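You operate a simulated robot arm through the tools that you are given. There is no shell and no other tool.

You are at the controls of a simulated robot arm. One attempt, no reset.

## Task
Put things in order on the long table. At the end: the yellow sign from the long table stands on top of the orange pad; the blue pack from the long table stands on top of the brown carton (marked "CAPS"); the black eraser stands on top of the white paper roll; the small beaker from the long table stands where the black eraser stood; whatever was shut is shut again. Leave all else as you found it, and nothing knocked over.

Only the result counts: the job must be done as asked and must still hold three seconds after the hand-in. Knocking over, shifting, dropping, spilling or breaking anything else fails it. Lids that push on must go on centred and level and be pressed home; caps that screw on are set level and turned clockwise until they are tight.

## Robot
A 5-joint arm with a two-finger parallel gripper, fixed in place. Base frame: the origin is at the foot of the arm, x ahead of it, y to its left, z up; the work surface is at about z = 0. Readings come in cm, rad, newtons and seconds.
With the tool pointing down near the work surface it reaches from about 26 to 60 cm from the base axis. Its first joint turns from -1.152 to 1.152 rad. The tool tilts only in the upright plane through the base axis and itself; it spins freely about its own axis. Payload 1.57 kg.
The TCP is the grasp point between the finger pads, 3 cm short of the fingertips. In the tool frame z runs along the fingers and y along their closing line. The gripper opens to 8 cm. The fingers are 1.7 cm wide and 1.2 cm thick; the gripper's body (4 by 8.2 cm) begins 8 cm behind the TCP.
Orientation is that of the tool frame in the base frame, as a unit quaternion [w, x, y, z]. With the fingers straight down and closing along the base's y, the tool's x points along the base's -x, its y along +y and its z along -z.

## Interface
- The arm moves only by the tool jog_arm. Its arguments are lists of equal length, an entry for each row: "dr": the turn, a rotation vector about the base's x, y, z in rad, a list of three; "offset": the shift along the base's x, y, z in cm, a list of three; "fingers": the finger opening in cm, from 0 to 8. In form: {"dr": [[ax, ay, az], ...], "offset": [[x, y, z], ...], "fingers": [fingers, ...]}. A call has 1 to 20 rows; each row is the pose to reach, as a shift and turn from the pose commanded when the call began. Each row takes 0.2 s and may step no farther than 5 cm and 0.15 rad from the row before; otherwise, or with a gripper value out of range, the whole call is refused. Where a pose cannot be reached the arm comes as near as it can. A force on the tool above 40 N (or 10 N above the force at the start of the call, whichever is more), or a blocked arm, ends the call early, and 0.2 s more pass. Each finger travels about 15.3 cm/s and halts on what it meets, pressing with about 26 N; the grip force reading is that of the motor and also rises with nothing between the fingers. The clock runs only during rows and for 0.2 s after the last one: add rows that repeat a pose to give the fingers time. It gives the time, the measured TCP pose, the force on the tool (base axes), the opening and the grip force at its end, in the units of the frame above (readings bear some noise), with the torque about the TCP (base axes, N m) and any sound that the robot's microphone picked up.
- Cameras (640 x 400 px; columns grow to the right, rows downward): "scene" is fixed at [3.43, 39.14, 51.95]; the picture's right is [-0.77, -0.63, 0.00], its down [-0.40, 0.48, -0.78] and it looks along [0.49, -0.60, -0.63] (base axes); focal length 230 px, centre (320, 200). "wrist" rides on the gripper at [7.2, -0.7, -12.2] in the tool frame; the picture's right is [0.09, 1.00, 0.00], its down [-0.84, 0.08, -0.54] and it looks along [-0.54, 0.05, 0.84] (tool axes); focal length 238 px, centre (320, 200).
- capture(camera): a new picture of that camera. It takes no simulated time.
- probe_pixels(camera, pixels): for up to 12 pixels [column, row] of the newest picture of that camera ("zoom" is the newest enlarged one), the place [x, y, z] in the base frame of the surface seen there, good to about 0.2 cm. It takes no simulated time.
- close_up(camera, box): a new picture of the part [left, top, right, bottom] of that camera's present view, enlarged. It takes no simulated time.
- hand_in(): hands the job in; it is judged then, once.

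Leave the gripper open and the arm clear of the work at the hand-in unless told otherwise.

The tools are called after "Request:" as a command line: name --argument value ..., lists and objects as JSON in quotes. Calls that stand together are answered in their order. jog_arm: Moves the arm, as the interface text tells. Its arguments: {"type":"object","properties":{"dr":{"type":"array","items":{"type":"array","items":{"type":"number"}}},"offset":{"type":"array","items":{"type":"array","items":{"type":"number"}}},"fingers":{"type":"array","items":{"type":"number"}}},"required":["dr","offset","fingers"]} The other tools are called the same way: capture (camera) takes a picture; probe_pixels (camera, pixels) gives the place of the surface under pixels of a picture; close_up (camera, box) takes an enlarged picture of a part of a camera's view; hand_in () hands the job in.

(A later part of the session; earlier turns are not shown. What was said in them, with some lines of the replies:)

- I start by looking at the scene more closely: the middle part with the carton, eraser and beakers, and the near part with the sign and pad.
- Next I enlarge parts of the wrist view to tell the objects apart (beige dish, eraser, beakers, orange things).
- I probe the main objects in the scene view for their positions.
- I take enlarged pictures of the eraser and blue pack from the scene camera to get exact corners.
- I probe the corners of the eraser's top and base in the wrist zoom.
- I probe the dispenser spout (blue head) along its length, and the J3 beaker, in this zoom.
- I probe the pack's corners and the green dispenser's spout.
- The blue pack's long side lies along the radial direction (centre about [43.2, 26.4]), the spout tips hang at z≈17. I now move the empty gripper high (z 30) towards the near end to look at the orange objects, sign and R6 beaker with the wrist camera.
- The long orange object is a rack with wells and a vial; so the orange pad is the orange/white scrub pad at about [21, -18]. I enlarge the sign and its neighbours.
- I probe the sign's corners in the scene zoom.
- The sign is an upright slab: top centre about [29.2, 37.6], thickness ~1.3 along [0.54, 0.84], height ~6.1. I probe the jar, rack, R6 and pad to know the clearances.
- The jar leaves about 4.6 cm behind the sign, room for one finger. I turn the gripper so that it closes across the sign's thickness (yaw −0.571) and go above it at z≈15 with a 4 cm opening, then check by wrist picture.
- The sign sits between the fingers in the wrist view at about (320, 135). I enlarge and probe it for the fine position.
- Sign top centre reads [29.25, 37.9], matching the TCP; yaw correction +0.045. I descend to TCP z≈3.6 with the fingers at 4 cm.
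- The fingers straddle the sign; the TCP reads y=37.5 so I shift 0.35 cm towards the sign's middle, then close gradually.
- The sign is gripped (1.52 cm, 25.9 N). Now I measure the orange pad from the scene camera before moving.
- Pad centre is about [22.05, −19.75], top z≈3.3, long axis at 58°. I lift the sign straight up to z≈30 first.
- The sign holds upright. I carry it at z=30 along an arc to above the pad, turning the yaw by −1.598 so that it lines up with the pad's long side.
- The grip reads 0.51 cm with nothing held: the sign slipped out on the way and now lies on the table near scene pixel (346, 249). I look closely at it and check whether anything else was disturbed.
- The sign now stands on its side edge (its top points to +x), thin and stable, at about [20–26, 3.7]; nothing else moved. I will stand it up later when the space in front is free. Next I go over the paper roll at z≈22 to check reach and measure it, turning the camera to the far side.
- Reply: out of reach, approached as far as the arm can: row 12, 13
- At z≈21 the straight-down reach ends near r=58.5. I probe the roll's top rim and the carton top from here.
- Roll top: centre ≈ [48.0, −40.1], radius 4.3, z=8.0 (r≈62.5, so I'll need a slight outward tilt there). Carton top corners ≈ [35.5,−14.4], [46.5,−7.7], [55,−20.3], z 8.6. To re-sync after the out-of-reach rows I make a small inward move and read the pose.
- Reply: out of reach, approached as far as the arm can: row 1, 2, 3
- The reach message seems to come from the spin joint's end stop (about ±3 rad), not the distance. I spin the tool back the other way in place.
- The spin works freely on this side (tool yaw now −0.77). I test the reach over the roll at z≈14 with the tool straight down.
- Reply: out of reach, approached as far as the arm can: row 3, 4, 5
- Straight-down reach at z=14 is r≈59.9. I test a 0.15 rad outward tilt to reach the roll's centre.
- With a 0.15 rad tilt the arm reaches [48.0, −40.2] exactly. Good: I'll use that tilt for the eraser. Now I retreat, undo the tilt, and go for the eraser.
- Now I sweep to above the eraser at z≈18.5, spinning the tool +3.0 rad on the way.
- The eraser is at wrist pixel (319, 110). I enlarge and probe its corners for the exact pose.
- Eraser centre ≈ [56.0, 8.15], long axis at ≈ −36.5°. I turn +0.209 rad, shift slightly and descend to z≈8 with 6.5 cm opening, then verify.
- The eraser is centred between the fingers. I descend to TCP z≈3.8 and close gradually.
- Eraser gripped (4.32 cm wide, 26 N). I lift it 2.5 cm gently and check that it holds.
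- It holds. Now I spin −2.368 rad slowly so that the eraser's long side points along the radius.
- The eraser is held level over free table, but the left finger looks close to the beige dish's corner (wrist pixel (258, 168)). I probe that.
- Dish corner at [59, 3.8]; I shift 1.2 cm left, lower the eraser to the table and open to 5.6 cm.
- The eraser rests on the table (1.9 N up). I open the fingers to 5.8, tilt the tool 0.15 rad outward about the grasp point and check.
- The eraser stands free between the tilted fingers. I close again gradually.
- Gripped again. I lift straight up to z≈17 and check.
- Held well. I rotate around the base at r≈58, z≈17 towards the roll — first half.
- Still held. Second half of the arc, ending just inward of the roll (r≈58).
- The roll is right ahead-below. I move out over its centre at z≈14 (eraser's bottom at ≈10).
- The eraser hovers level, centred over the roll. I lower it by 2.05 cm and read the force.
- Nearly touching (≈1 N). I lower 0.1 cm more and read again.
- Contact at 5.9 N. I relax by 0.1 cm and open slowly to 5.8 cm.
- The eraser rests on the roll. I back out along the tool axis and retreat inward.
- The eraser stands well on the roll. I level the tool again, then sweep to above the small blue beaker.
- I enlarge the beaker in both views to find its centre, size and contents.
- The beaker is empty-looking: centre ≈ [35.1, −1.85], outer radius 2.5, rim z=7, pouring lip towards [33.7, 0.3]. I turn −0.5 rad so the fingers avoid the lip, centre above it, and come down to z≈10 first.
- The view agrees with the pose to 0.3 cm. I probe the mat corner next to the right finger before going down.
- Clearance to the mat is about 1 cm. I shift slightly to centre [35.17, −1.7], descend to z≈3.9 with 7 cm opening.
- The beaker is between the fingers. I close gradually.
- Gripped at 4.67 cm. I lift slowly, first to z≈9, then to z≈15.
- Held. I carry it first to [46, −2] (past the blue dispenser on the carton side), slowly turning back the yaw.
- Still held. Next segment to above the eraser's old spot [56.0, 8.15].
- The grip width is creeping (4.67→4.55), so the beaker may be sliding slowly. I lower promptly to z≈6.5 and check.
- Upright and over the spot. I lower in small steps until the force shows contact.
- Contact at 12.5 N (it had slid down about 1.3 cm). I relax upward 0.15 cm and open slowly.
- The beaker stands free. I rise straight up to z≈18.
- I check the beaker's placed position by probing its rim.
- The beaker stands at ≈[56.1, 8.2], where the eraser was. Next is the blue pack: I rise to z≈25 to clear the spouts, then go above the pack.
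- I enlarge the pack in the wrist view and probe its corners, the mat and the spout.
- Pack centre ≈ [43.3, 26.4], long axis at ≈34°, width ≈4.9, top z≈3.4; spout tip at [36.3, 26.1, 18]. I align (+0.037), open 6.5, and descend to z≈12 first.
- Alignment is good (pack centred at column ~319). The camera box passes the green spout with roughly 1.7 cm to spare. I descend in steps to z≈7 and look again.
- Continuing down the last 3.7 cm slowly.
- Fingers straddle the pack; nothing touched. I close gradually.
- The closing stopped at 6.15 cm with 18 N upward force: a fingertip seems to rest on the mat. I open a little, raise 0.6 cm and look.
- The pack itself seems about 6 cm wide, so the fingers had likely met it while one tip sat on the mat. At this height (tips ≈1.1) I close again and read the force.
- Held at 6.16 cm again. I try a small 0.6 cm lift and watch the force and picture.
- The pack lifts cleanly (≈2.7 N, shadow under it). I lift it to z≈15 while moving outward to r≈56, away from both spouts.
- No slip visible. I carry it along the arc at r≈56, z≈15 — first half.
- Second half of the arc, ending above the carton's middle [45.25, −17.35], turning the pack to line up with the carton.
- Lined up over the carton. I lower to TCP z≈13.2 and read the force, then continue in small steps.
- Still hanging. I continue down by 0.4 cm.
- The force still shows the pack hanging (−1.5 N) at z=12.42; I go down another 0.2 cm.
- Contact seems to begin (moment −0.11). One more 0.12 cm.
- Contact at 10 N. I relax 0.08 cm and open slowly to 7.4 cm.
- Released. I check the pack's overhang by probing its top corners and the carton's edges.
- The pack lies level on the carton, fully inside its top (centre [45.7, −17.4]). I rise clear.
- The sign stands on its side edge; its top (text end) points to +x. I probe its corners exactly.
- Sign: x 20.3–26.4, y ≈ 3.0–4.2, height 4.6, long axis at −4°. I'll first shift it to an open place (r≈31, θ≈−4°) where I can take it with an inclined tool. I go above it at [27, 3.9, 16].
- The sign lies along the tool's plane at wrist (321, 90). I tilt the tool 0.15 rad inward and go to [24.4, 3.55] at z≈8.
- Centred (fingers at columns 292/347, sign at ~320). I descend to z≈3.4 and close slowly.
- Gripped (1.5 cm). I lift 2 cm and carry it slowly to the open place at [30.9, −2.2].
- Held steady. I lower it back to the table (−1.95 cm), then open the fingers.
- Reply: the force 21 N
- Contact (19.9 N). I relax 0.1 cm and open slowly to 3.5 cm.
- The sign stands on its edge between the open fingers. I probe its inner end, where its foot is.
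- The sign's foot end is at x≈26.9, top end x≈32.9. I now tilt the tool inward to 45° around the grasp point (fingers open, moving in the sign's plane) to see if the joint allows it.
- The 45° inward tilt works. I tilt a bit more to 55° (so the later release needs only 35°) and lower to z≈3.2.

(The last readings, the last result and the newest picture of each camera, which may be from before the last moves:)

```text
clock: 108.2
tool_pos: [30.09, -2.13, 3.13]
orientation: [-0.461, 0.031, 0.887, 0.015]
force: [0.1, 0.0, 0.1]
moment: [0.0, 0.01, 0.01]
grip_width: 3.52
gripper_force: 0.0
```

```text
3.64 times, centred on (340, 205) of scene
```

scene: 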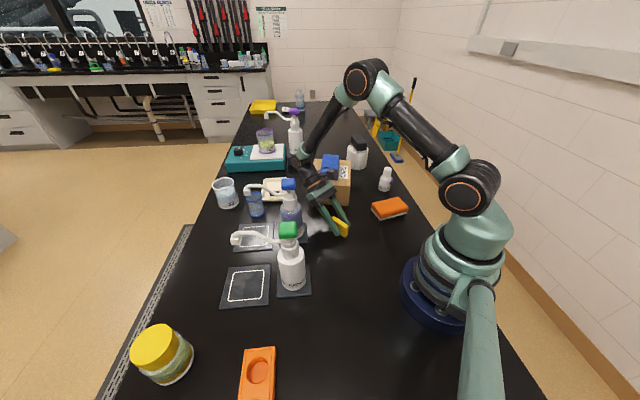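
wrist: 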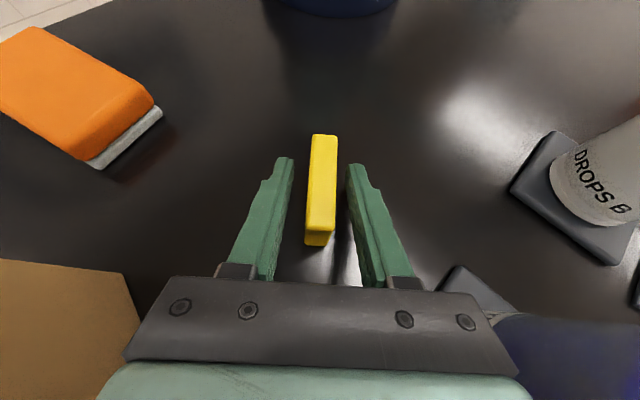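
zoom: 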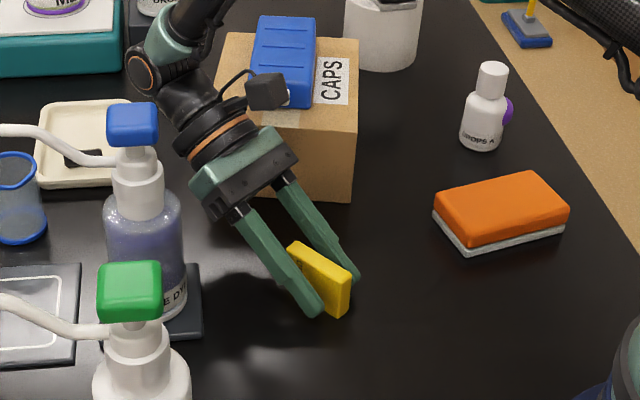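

Tilt is now 55°, the sign sits between the fingers. I close slowly.

Request:
jog_arm --dr '[[0, 0, 0], [0, 0, 0], [0, 0, 0], [0, 0, 0], [0, 0, 0], [0, 0, 0]]' --offset '[[0.1, 0, 0.05], [0.1, 0, 0.05], [0.1, 0, 0.05], [0.1, 0, 0.05], [0.1, 0, 0.05], [0.1, 0, 0.05]]' --fingers '[2.8, 2.3, 1.9, 1.5, 1, 0.8]'

Request:
capture --camera "wrist"

```text
clock: 109.6
tool_pos: [30.34, -2.05, 3.24]
orientation: [-0.46, 0.031, 0.887, 0.015]
force: [-0.9, 0.5, -0.3]
moment: [-0.01, 0.04, -0.03]
grip_width: 1.5
gripper_force: 26.2
```

```text
taken
```

wrist: 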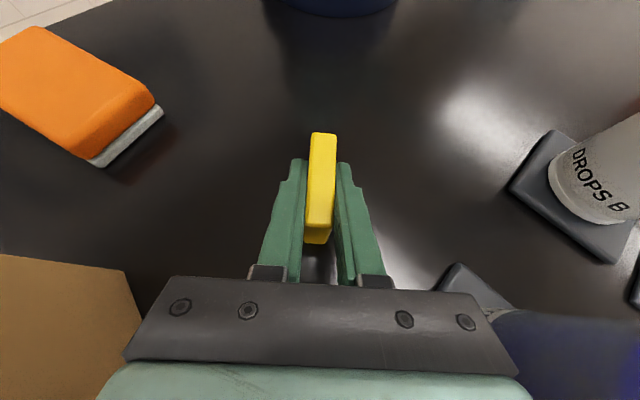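

Gripped at ≈3.4 cm from its foot. I lift it 5.8 cm.

Request:
jog_arm --dr '[[0, 0, 0], [0, 0, 0], [0, 0, 0], [0, 0, 0], [0, 0, 0], [0, 0, 0]]' --offset '[[0, 0, 0.5], [0, 0, 1.5], [0, 0, 2.8], [0, 0, 4.2], [0, 0, 5.3], [0, 0, 5.8]]' --fingers '[0.8, 0.8, 0.8, 0.8, 0.8, 0.8]'

Request:
capture --camera "wrist"

```text
clock: 111.0
tool_pos: [30.16, -1.89, 9.03]
orientation: [-0.461, 0.031, 0.887, 0.015]
force: [-0.2, 0.2, -0.2]
moment: [0.01, -0.02, -0.02]
grip_width: 1.51
gripper_force: 25.6
```

```text
taken
```

wrist: 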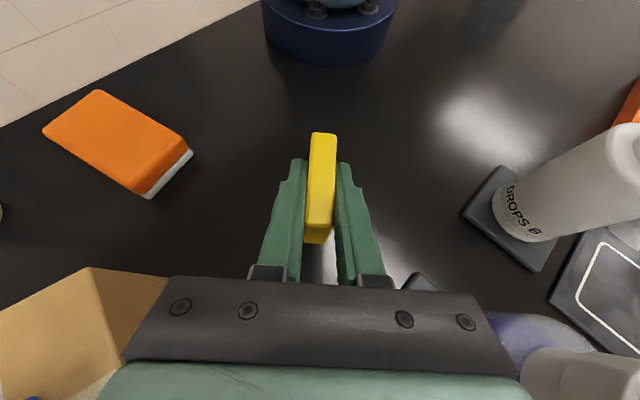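

Held. Now I swing the tool outward in the same plane (first 0.83 rad), moving the TCP outward.

Request:
jog_arm --dr '[[-0.0061, -0.0922, 0], [-0.0123, -0.1844, 0], [-0.0184, -0.2766, 0], [-0.0245, -0.3688, 0], [-0.0306, -0.461, 0], [-0.0368, -0.5532, 0], [-0.0429, -0.6454, 0], [-0.049, -0.7376, 0], [-0.0551, -0.8298, 0], [-0.0551, -0.8298, 0]]' --offset '[[0.77, -0.05, 0], [1.54, -0.1, 0], [2.3, -0.16, 0], [3.07, -0.21, 0], [3.84, -0.26, 0], [4.61, -0.31, 0], [5.38, -0.36, 0], [6.15, -0.42, 0], [6.91, -0.47, 0], [6.91, -0.47, 0]]' --fingers '[0.8, 0.8, 0.8, 0.8, 0.8, 0.8, 0.8, 0.8, 0.8, 0.8]'

Request:
capture --camera "wrist"

Request:
close_up --camera "scene" --box '[260, 120, 400, 260]'

```text
clock: 113.2
tool_pos: [37.26, -2.56, 8.89]
orientation: [-0.062, 0.034, 0.998, 0.002]
force: [0.5, 0.1, -0.2]
moment: [0.02, -0.02, 0.01]
grip_width: 1.48
gripper_force: 25.5
```

```text
taken
```

wrist: 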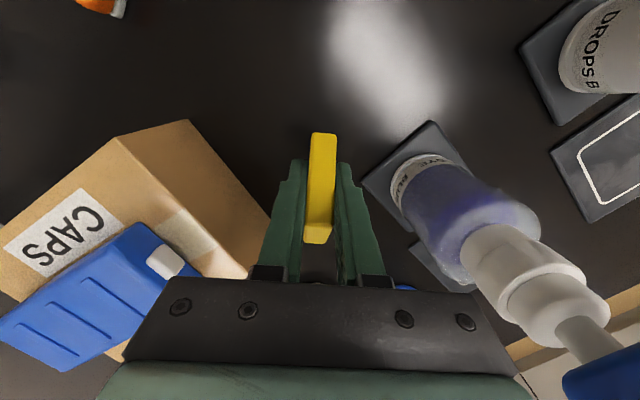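

```text
2.86 times, centred on (330, 190) of scene
```

zoom: 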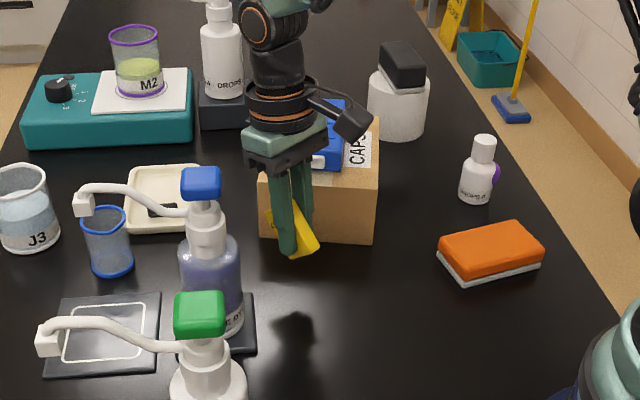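

Held well. The remaining 0.74 rad of the swing.

Request:
jog_arm --dr '[[-0.0061, -0.0922, 0], [-0.0123, -0.1844, 0], [-0.0184, -0.2766, 0], [-0.0245, -0.3688, 0], [-0.0306, -0.461, 0], [-0.0368, -0.5532, 0], [-0.0429, -0.6454, 0], [-0.049, -0.7376, 0], [-0.049, -0.7376, 0]]' --offset '[[0.77, -0.05, 0], [1.54, -0.1, 0], [2.3, -0.16, 0], [3.07, -0.21, 0], [3.84, -0.26, 0], [4.61, -0.31, 0], [5.38, -0.36, 0], [6.15, -0.42, 0], [6.15, -0.42, 0]]' --fingers '[0.8, 0.8, 0.8, 0.8, 0.8, 0.8, 0.8, 0.8, 0.8]'

Request:
capture --camera "wrist"

Request:
close_up --camera "scene" --box '[260, 120, 400, 260]'

```text
clock: 115.2
tool_pos: [43.43, -2.75, 9.21]
orientation: [0.303, 0.033, 0.952, -0.009]
force: [0.5, 0.2, -0.6]
moment: [0.01, -0.02, -0.01]
grip_width: 1.53
gripper_force: 25.7
```

```text
taken
```

wrist: 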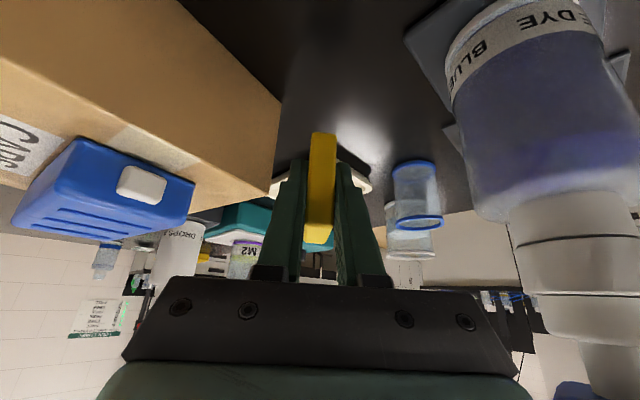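

```text
2.86 times, centred on (330, 190) of scene
```

zoom: 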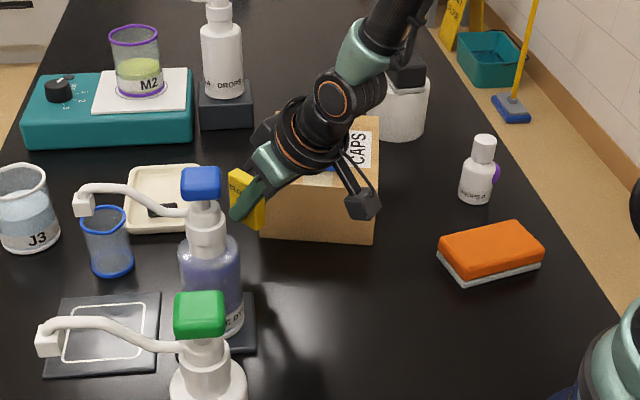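

The sign is upright now (tool tilted 35° outward). I lower it towards the table at [44, −2.8].

Request:
jog_arm --dr '[[0, 0, 0], [0, 0, 0], [0, 0, 0], [0, 0, 0], [0, 0, 0]]' --offset '[[0, 0, -1.5], [0, 0, -3], [0, 0, -4.3], [0, 0, -5.1], [0, 0, -5.4]]' --fingers '[0.8, 0.8, 0.8, 0.8, 0.8]'

Request:
close_up --camera "scene" --box '[270, 150, 380, 240]'

```text
clock: 116.4
tool_pos: [43.26, -2.97, 3.76]
orientation: [0.302, 0.033, 0.953, -0.01]
force: [0.1, -0.4, -0.4]
moment: [0.01, -0.02, 0.01]
grip_width: 1.52
gripper_force: 25.9
```

```text
4.44 times, centred on (325, 195) of scene
```

zoom: 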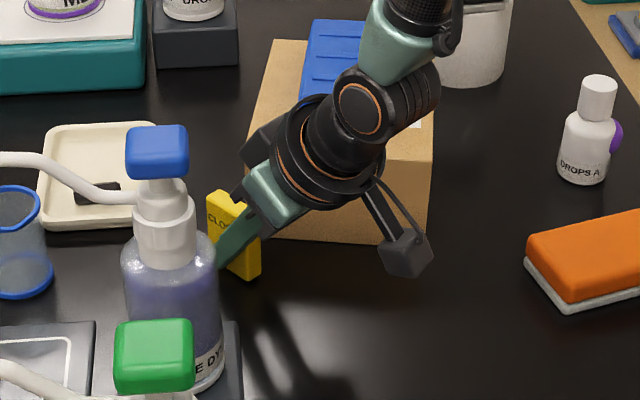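

The sign hangs just above the table, text at its top. I lower in small steps.

Request:
jog_arm --dr '[[0, 0, 0], [0, 0, 0]]' --offset '[[0, 0, -0.12], [0, 0, -0.22]]' --fingers '[0.8, 0.8]'

```text
clock: 117.0
tool_pos: [43.37, -2.86, 3.54]
orientation: [0.302, 0.033, 0.953, -0.009]
force: [0.2, 0.5, -0.2]
moment: [0.0, -0.01, -0.02]
grip_width: 1.52
gripper_force: 26.0
```

Request:
jog_arm --dr '[[0, 0, 0], [0, 0, 0]]' --offset '[[0, 0, -0.08], [0, 0, -0.15]]' --fingers '[0.8, 0.8]'

Request:
close_up --camera "scene" --box '[290, 180, 350, 230]'

```text
clock: 117.6
tool_pos: [43.56, -2.84, 3.47]
orientation: [0.305, 0.033, 0.952, -0.01]
force: [-5.6, 2.2, 19.5]
moment: [0.05, 0.25, -0.02]
grip_width: 1.5
gripper_force: 26.4
```

```text
8.00 times, centred on (320, 205) of scene
```

zoom: 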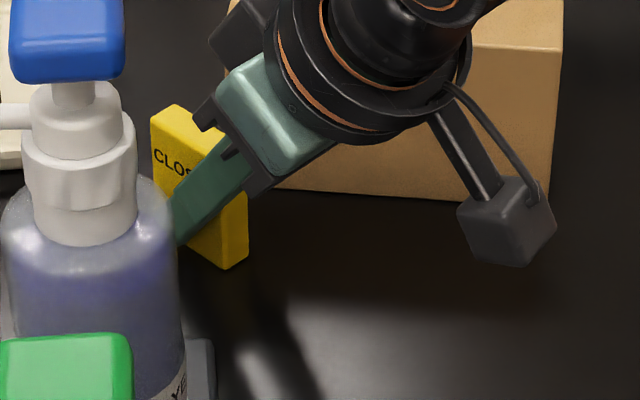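

Contact. I relax 0.1 cm and open slowly.

Request:
jog_arm --dr '[[0, 0, 0], [0, 0, 0], [0, 0, 0], [0, 0, 0], [0, 0, 0], [0, 0, 0]]' --offset '[[0, 0, 0.1], [0, 0, 0.1], [0, 0, 0.1], [0, 0, 0.1], [0, 0, 0.1], [0, 0, 0.1]]' --fingers '[0.8, 1.6, 1.9, 2.3, 2.8, 3.2]'

Request:
close_up --camera "scene" --box '[290, 180, 350, 230]'

Request:
capture --camera "wrist"

```text
clock: 119.0
tool_pos: [43.32, -2.92, 3.45]
orientation: [0.302, 0.033, 0.953, -0.01]
force: [-0.1, -0.6, -0.7]
moment: [0.02, 0.01, -0.02]
grip_width: 3.21
gripper_force: 0.1
```

```text
8.00 times, centred on (320, 205) of scene
```

zoom: 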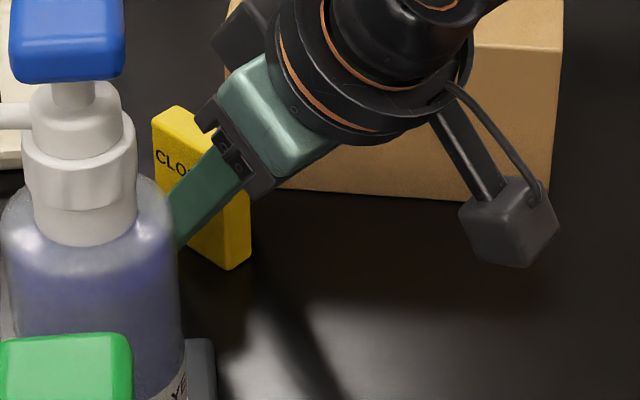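

```text
taken
```

wrist: 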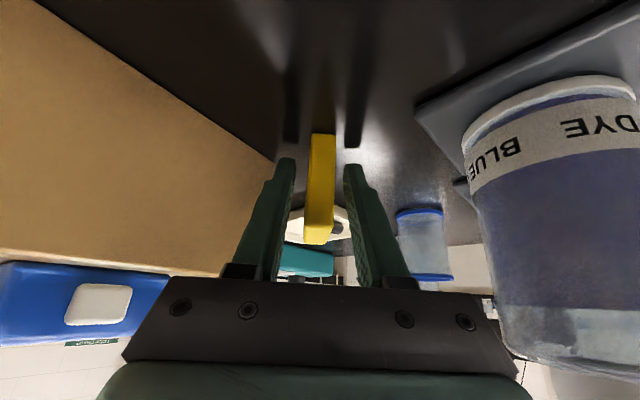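

The sign stands freely. I rotate the tool back to vertical around it (fingers open at both sides) and centre on it.

Request:
jog_arm --dr '[[0.0082, 0.123, 0], [0.0163, 0.2458, 0], [0.0245, 0.3687, 0], [0.0327, 0.4916, 0], [0.0408, 0.6145, 0], [0.0408, 0.6145, 0]]' --offset '[[0.19, -0.01, 0.15], [0.38, -0.03, 0.25], [0.57, -0.04, 0.25], [0.76, -0.05, 0.25], [0.95, -0.06, 0.2], [0.95, -0.06, 0.2]]' --fingers '[3.2, 3.2, 3.2, 3.2, 3.2, 3.2]'

Request:
close_up --camera "scene" --box '[270, 140, 370, 230]'

Request:
capture --camera "wrist"

```text
clock: 120.4
tool_pos: [44.29, -2.92, 3.63]
orientation: [-0.001, 0.035, 0.999, 0.001]
force: [0.1, -0.3, 0.3]
moment: [-0.05, 0.0, 0.0]
grip_width: 3.21
gripper_force: 0.1
```

```text
4.44 times, centred on (320, 185) of scene
```

zoom: 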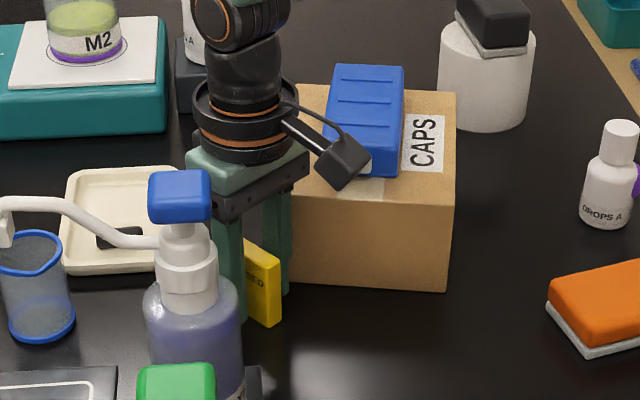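

```text
taken
```

wrist: 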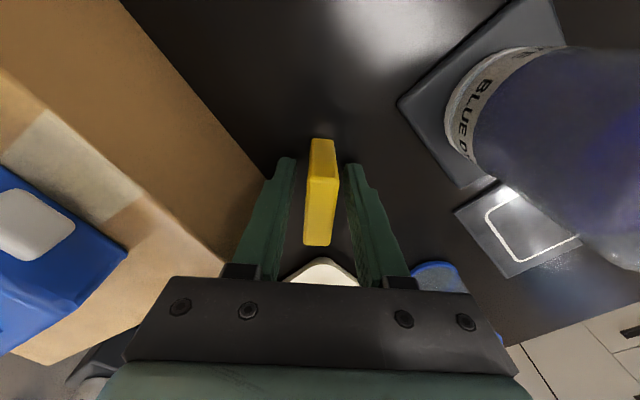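

The sign stands upright between the vertical fingers. I close slowly.

Request:
jog_arm --dr '[[0, 0, 0], [0, 0, 0], [0, 0, 0], [0, 0, 0], [0, 0, 0], [0, 0, 0]]' --offset '[[0, 0, 0], [0, 0, 0], [0, 0, 0], [0, 0, 0], [0, 0, 0], [0, 0, 0]]' --fingers '[2.8, 2.3, 1.9, 1.5, 1, 0.6]'

Request:
capture --camera "wrist"

```text
clock: 121.8
tool_pos: [44.25, -3.02, 3.53]
orientation: [-0.001, 0.035, 0.999, 0.0]
force: [0.0, -0.5, -0.3]
moment: [-0.01, 0.0, 0.02]
grip_width: 1.51
gripper_force: 26.0
```

```text
taken
```

wrist: 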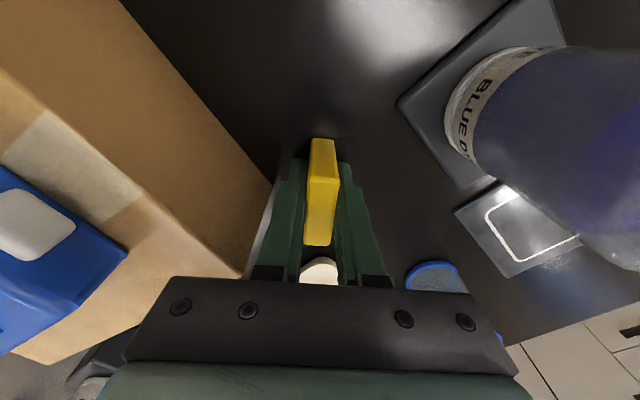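

Gripped (1.51 cm). I lift it 5.2 cm and move slowly inward along the free corridor to r≈30.5.

Request:
jog_arm --dr '[[0, 0, 0], [0, 0, 0], [0, 0, 0], [0, 0, 0], [0, 0, 0], [0, 0, 0], [0, 0, 0], [0, 0, 0], [0, 0, 0], [0, 0, 0], [0, 0, 0], [0, 0, 0], [0, 0, 0], [0, 0, 0], [0, 0, 0], [0, 0, 0], [0, 0, 0], [0, 0, 0], [0, 0, 0], [0, 0, 0]]' --offset '[[0, 0, 0.4], [0, 0, 1.2], [0, 0, 2.2], [0, 0, 3.3], [0, 0, 4.4], [-0.3, 0.02, 5.2], [-1, 0.07, 5.2], [-2, 0.13, 5.2], [-3.1, 0.2, 5.2], [-4.2, 0.28, 5.2], [-5.3, 0.36, 5.2], [-6.4, 0.43, 5.2], [-7.5, 0.5, 5.2], [-8.6, 0.58, 5.2], [-9.7, 0.65, 5.2], [-10.8, 0.73, 5.2], [-11.9, 0.8, 5.2], [-12.8, 0.86, 5.2], [-13.5, 0.91, 5.2], [-13.77, 0.93, 5.2]]' --fingers '[0.6, 0.6, 0.6, 0.6, 0.6, 0.6, 0.6, 0.6, 0.6, 0.6, 0.6, 0.6, 0.6, 0.6, 0.6, 0.6, 0.6, 0.6, 0.6, 0.6]'

Request:
capture --camera "wrist"

```text
clock: 126.0
tool_pos: [30.62, -2.04, 8.54]
orientation: [0.0, 0.036, 0.999, 0.0]
force: [-0.2, -0.5, -0.2]
moment: [0.05, -0.03, 0.03]
grip_width: 1.54
gripper_force: 26.2
```

```text
taken
```

wrist: 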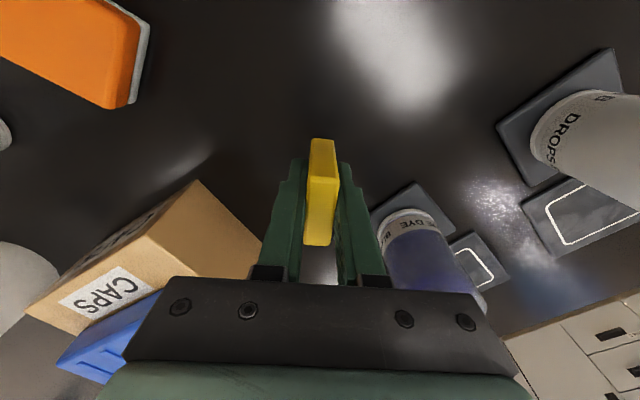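

Still held exactly. I swing slowly to above the pad's centre [22.05, −19.75], turning +1.087 rad so the sign lies along the pad's long side.

Request:
jog_arm --dr '[[0, 0, 0.03], [0, 0, 0.09], [0, 0, 0.15], [0, 0, 0.21], [0, 0, 0.27], [0, 0, 0.33], [0, 0, 0.39], [0, 0, 0.45], [0, 0, 0.51], [0, 0, 0.57], [0, 0, 0.63], [0, 0, 0.69], [0, 0, 0.75], [0, 0, 0.81], [0, 0, 0.87], [0, 0, 0.93], [0, 0, 0.99], [0, 0, 1.05], [0, 0, 1.087], [0, 0, 1.087]]' --offset '[[-0.25, -0.5, 0], [-0.7, -1.45, 0], [-1.2, -2.5, 0], [-1.7, -3.5, 0], [-2.2, -4.55, 0], [-2.7, -5.6, 0], [-3.2, -6.6, 0], [-3.7, -7.65, 0], [-4.2, -8.7, 0], [-4.7, -9.7, 0], [-5.2, -10.75, 0], [-5.7, -11.8, 0], [-6.2, -12.8, 0], [-6.7, -13.85, 0], [-7.2, -14.9, 0], [-7.7, -15.9, 0], [-8.15, -16.85, 0], [-8.45, -17.5, 0], [-8.55, -17.7, 0], [-8.55, -17.7, 0]]' --fingers '[0.6, 0.6, 0.6, 0.6, 0.6, 0.6, 0.6, 0.6, 0.6, 0.6, 0.6, 0.6, 0.6, 0.6, 0.6, 0.6, 0.6, 0.6, 0.6, 0.6]'

Request:
capture --camera "wrist"

Request:
close_up --camera "scene" --box '[330, 130, 440, 240]'

```text
clock: 130.2
tool_pos: [22.02, -19.57, 8.79]
orientation: [-0.001, -0.487, 0.874, 0.001]
force: [0.7, -0.1, 0.2]
moment: [0.0, 0.02, -0.01]
grip_width: 1.54
gripper_force: 26.0
```

```text
taken
```

wrist: 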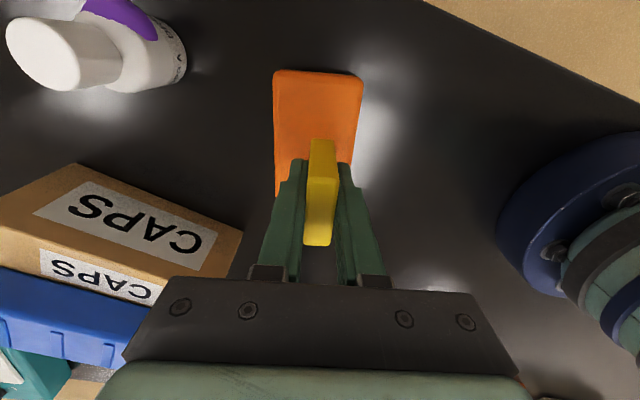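

```text
3.64 times, centred on (385, 185) of scene
```

zoom: 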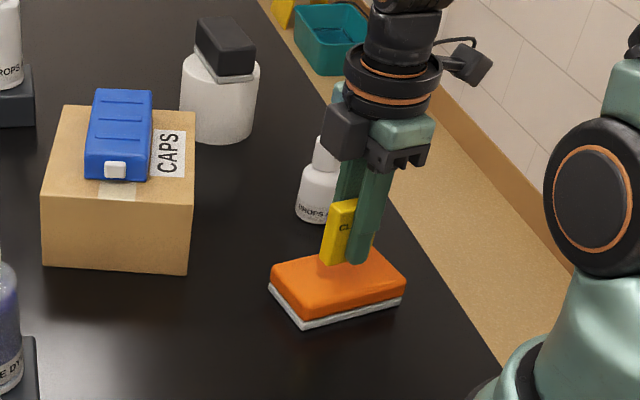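

The sign hovers upright, centred over the pad. I lower to z≈7.3, then in small steps.

Request:
jog_arm --dr '[[0, 0, 0], [0, 0, 0], [0, 0, 0]]' --offset '[[0, -0.1, -0.6], [0, -0.1, -1.1], [0, -0.1, -1.4]]' --fingers '[0.6, 0.6, 0.6]'

Request:
close_up --camera "scene" --box '[360, 170, 430, 230]'

```text
clock: 131.0
tool_pos: [21.97, -19.8, 7.41]
orientation: [-0.001, -0.486, 0.874, 0.0]
force: [0.3, 0.5, -0.7]
moment: [0.04, 0.0, -0.01]
grip_width: 1.5
gripper_force: 25.9
```

```text
6.67 times, centred on (395, 200) of scene
```

zoom: 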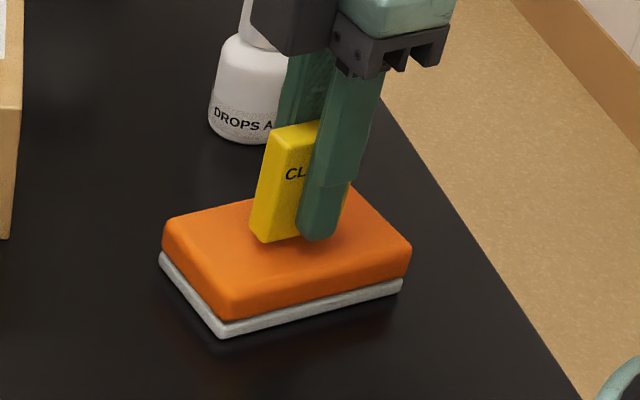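

Request:
jog_arm --dr '[[0, 0, 0], [0, 0, 0]]' --offset '[[0, 0, -0.15], [0, 0, -0.28]]' --fingers '[0.6, 0.6]'

```text
clock: 131.6
tool_pos: [21.96, -19.83, 7.22]
orientation: [0.0, -0.487, 0.874, 0.001]
force: [0.2, 0.8, 0.1]
moment: [0.01, 0.03, -0.02]
grip_width: 1.51
gripper_force: 25.8
```

No contact yet at z=7.2; another 0.2 cm.

Request:
jog_arm --dr '[[0, 0, 0], [0, 0, 0]]' --offset '[[0, 0, -0.1], [0, 0, -0.2]]' --fingers '[0.6, 0.6]'

```text
clock: 132.2
tool_pos: [22.02, -19.87, 6.93]
orientation: [0.0, -0.487, 0.873, 0.0]
force: [1.1, 0.9, -0.1]
moment: [0.01, 0.02, 0.02]
grip_width: 1.52
gripper_force: 26.1
```

Request:
jog_arm --dr '[[0, 0, 0], [0, 0, 0]]' --offset '[[0, 0, -0.07], [0, 0, -0.14]]' --fingers '[0.6, 0.6]'

Request:
close_up --camera "scene" --box '[360, 170, 430, 230]'

```text
clock: 132.8
tool_pos: [21.95, -19.8, 6.85]
orientation: [0.0, -0.487, 0.874, 0.001]
force: [-1.4, 3.1, 11.5]
moment: [0.07, 0.06, 0.0]
grip_width: 1.51
gripper_force: 26.2
```

```text
6.67 times, centred on (395, 200) of scene
```

zoom: 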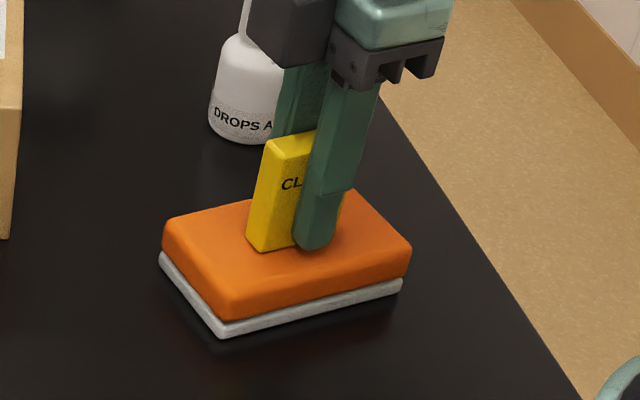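

Contact (11.5 N). I relax 0.08 cm and open slowly to 3.4 cm.

Request:
jog_arm --dr '[[0, 0, 0], [0, 0, 0], [0, 0, 0], [0, 0, 0], [0, 0, 0], [0, 0, 0], [0, 0, 0]]' --offset '[[0, 0, 0.08], [0, 0, 0.08], [0, 0, 0.08], [0, 0, 0.08], [0, 0, 0.08], [0, 0, 0.08], [0, 0, 0.08]]' --fingers '[0.6, 1.55, 1.8, 2.2, 2.6, 3, 3.4]'

Request:
close_up --camera "scene" --box '[360, 170, 430, 230]'

Request:
capture --camera "wrist"

```text
clock: 134.4
tool_pos: [21.87, -19.9, 6.8]
orientation: [-0.001, -0.487, 0.873, 0.002]
force: [0.0, 0.9, -0.3]
moment: [-0.01, -0.01, -0.03]
grip_width: 3.4
gripper_force: 0.1
```

```text
6.67 times, centred on (395, 200) of scene
```

zoom: 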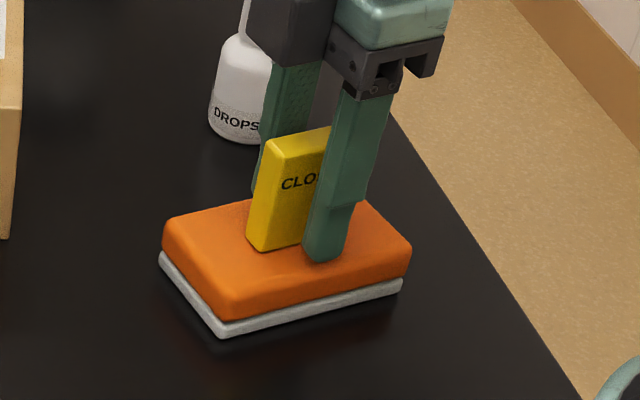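

```text
taken
```

wrist: 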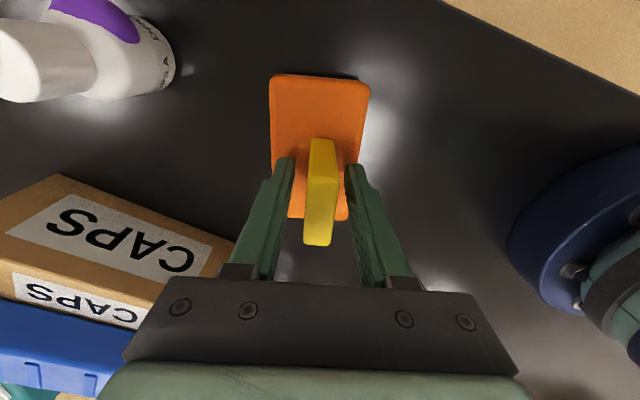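

The sign stands free and upright on the pad. I rise straight up and clear.

Request:
jog_arm --dr '[[0, 0, 0], [0, 0, 0], [0, 0, 0], [0, 0, 0], [0, 0, 0], [0, 0, 0], [0, 0, 0]]' --offset '[[0, 0, 0.6], [0, 0, 1.8], [0, 0, 3.5], [0, 0, 6], [0, 0, 9], [0, 0, 13], [0, 0, 17]]' --fingers '[3.4, 3.4, 3.4, 3.4, 3.4, 3.4, 3.4]'

Request:
capture --camera "scene"

Request:
close_up --camera "scene" --box '[330, 130, 440, 240]'

Request:
capture --camera "wrist"

```text
clock: 136.0
tool_pos: [22.16, -19.72, 23.71]
orientation: [-0.001, -0.488, 0.873, 0.001]
force: [0.3, 0.4, -0.3]
moment: [0.0, -0.03, -0.04]
grip_width: 3.4
gripper_force: 0.2
```

```text
taken
```

scene: 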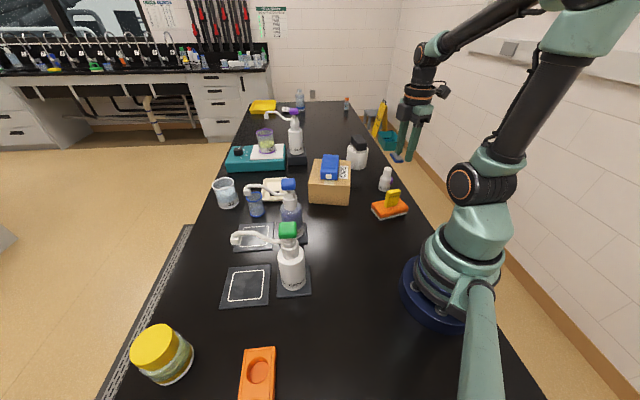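

```text
3.64 times, centred on (385, 185) of scene
```

zoom: 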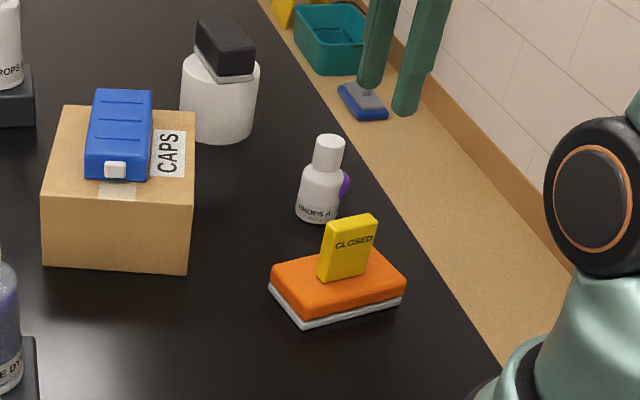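

```text
taken
```

wrist: 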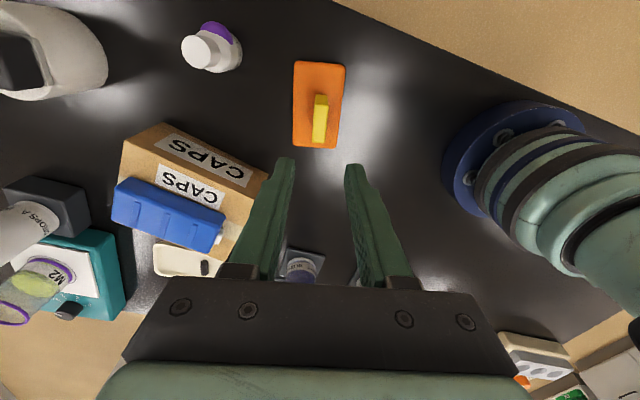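

All four placements look right. I open the gripper fully and move up and away to a neutral pose, then do a last check of everything.

Request:
jog_arm --dr '[[0, 0, 0], [0, 0, 0], [0, 0, 0], [0, 0, -0.1], [0, 0, -0.2], [0, 0, -0.3], [0, 0, -0.4], [0, 0, -0.5], [0, 0, -0.6], [0, 0, -0.7], [0, 0, -0.8]]' --offset '[[0, 0, 2], [0, 0, 4.5], [0, 0, 7], [1.5, 2.5, 7], [3, 5, 7], [4.5, 7.5, 7], [6, 10, 7], [7.5, 12.5, 7], [9, 15, 7], [10.5, 17.5, 7], [12, 19, 7]]' --fingers '[4, 6, 8, 8, 8, 8, 8, 8, 8, 8, 8]'

Request:
capture --camera "scene"

Request:
close_up --camera "scene" --box '[190, 110, 420, 260]'

Request:
capture --camera "wrist"

```text
clock: 138.4
tool_pos: [34.15, -0.68, 30.63]
orientation: [0.0, -0.108, 0.994, -0.001]
force: [0.3, 0.0, 0.0]
moment: [0.02, -0.02, 0.0]
grip_width: 8.02
gripper_force: 0.0
```

```text
taken
```

scene: 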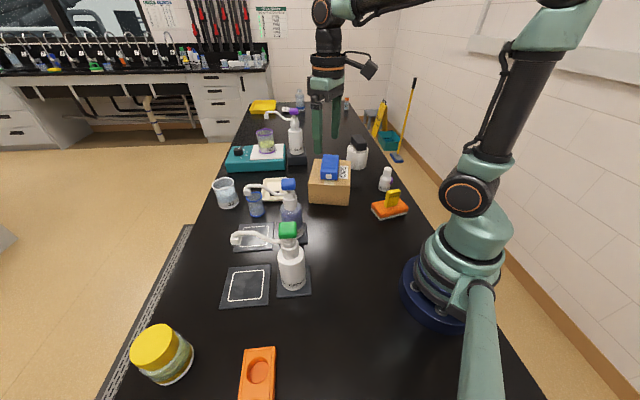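

```text
2.67 times, centred on (305, 185) of scene
```

zoom: 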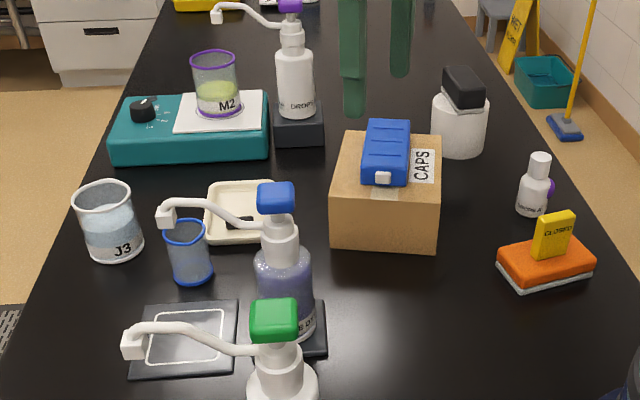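

```text
taken
```

wrist: 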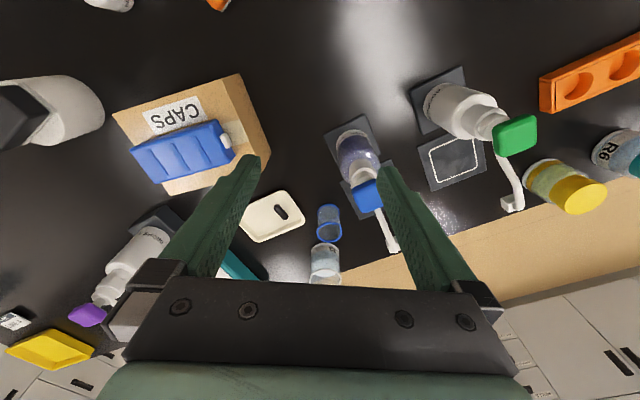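

The final view shows the following:
- The sign stands upright on the orange pad.
- The blue pack lies on the CAPS carton.
- The eraser is on the paper roll.
- The small beaker stands where the eraser was.
- Both jars are still shut, and nothing else has moved or fallen.

The gripper is open (8 cm) and the arm is clear at z≈30, so I hand in.

Request:
hand_in

```text
The job is handed in.
```

I handed the job in with all four objects where you asked. The last camera views, taken just before hand-in, showed them standing as follows:

- **Yellow sign:** upright on the orange pad, near its centre. I took the orange-and-white scrub pad to be the orange pad, because the other orange object is a rack with wells.
- **Blue pack:** level on the "CAPS" carton, with no overhang.
- **Black eraser:** flat and centred on the white paper roll.
- **Small beaker:** upright where the eraser stood, within about 0.2 cm.
- **Everything else:** I opened nothing, so the lidded jars stayed shut. Nothing else looked moved or knocked over.

**Sign drop:** the sign slipped out of the gripper the first time I carried it and landed on its side on the table. I saw nothing else disturbed. I picked it up, stood it upright again, and then set it on the pad.

**Grip and contact:** the beaker slid about 1.3 cm down in the grip on the way. I lowered it until it touched and it was released standing upright. While gripping the pack, a fingertip also seemed to press briefly on the dark mat beneath it, and that mat looked unmoved afterwards.

The gripper was left open and the arm was clear of the work.
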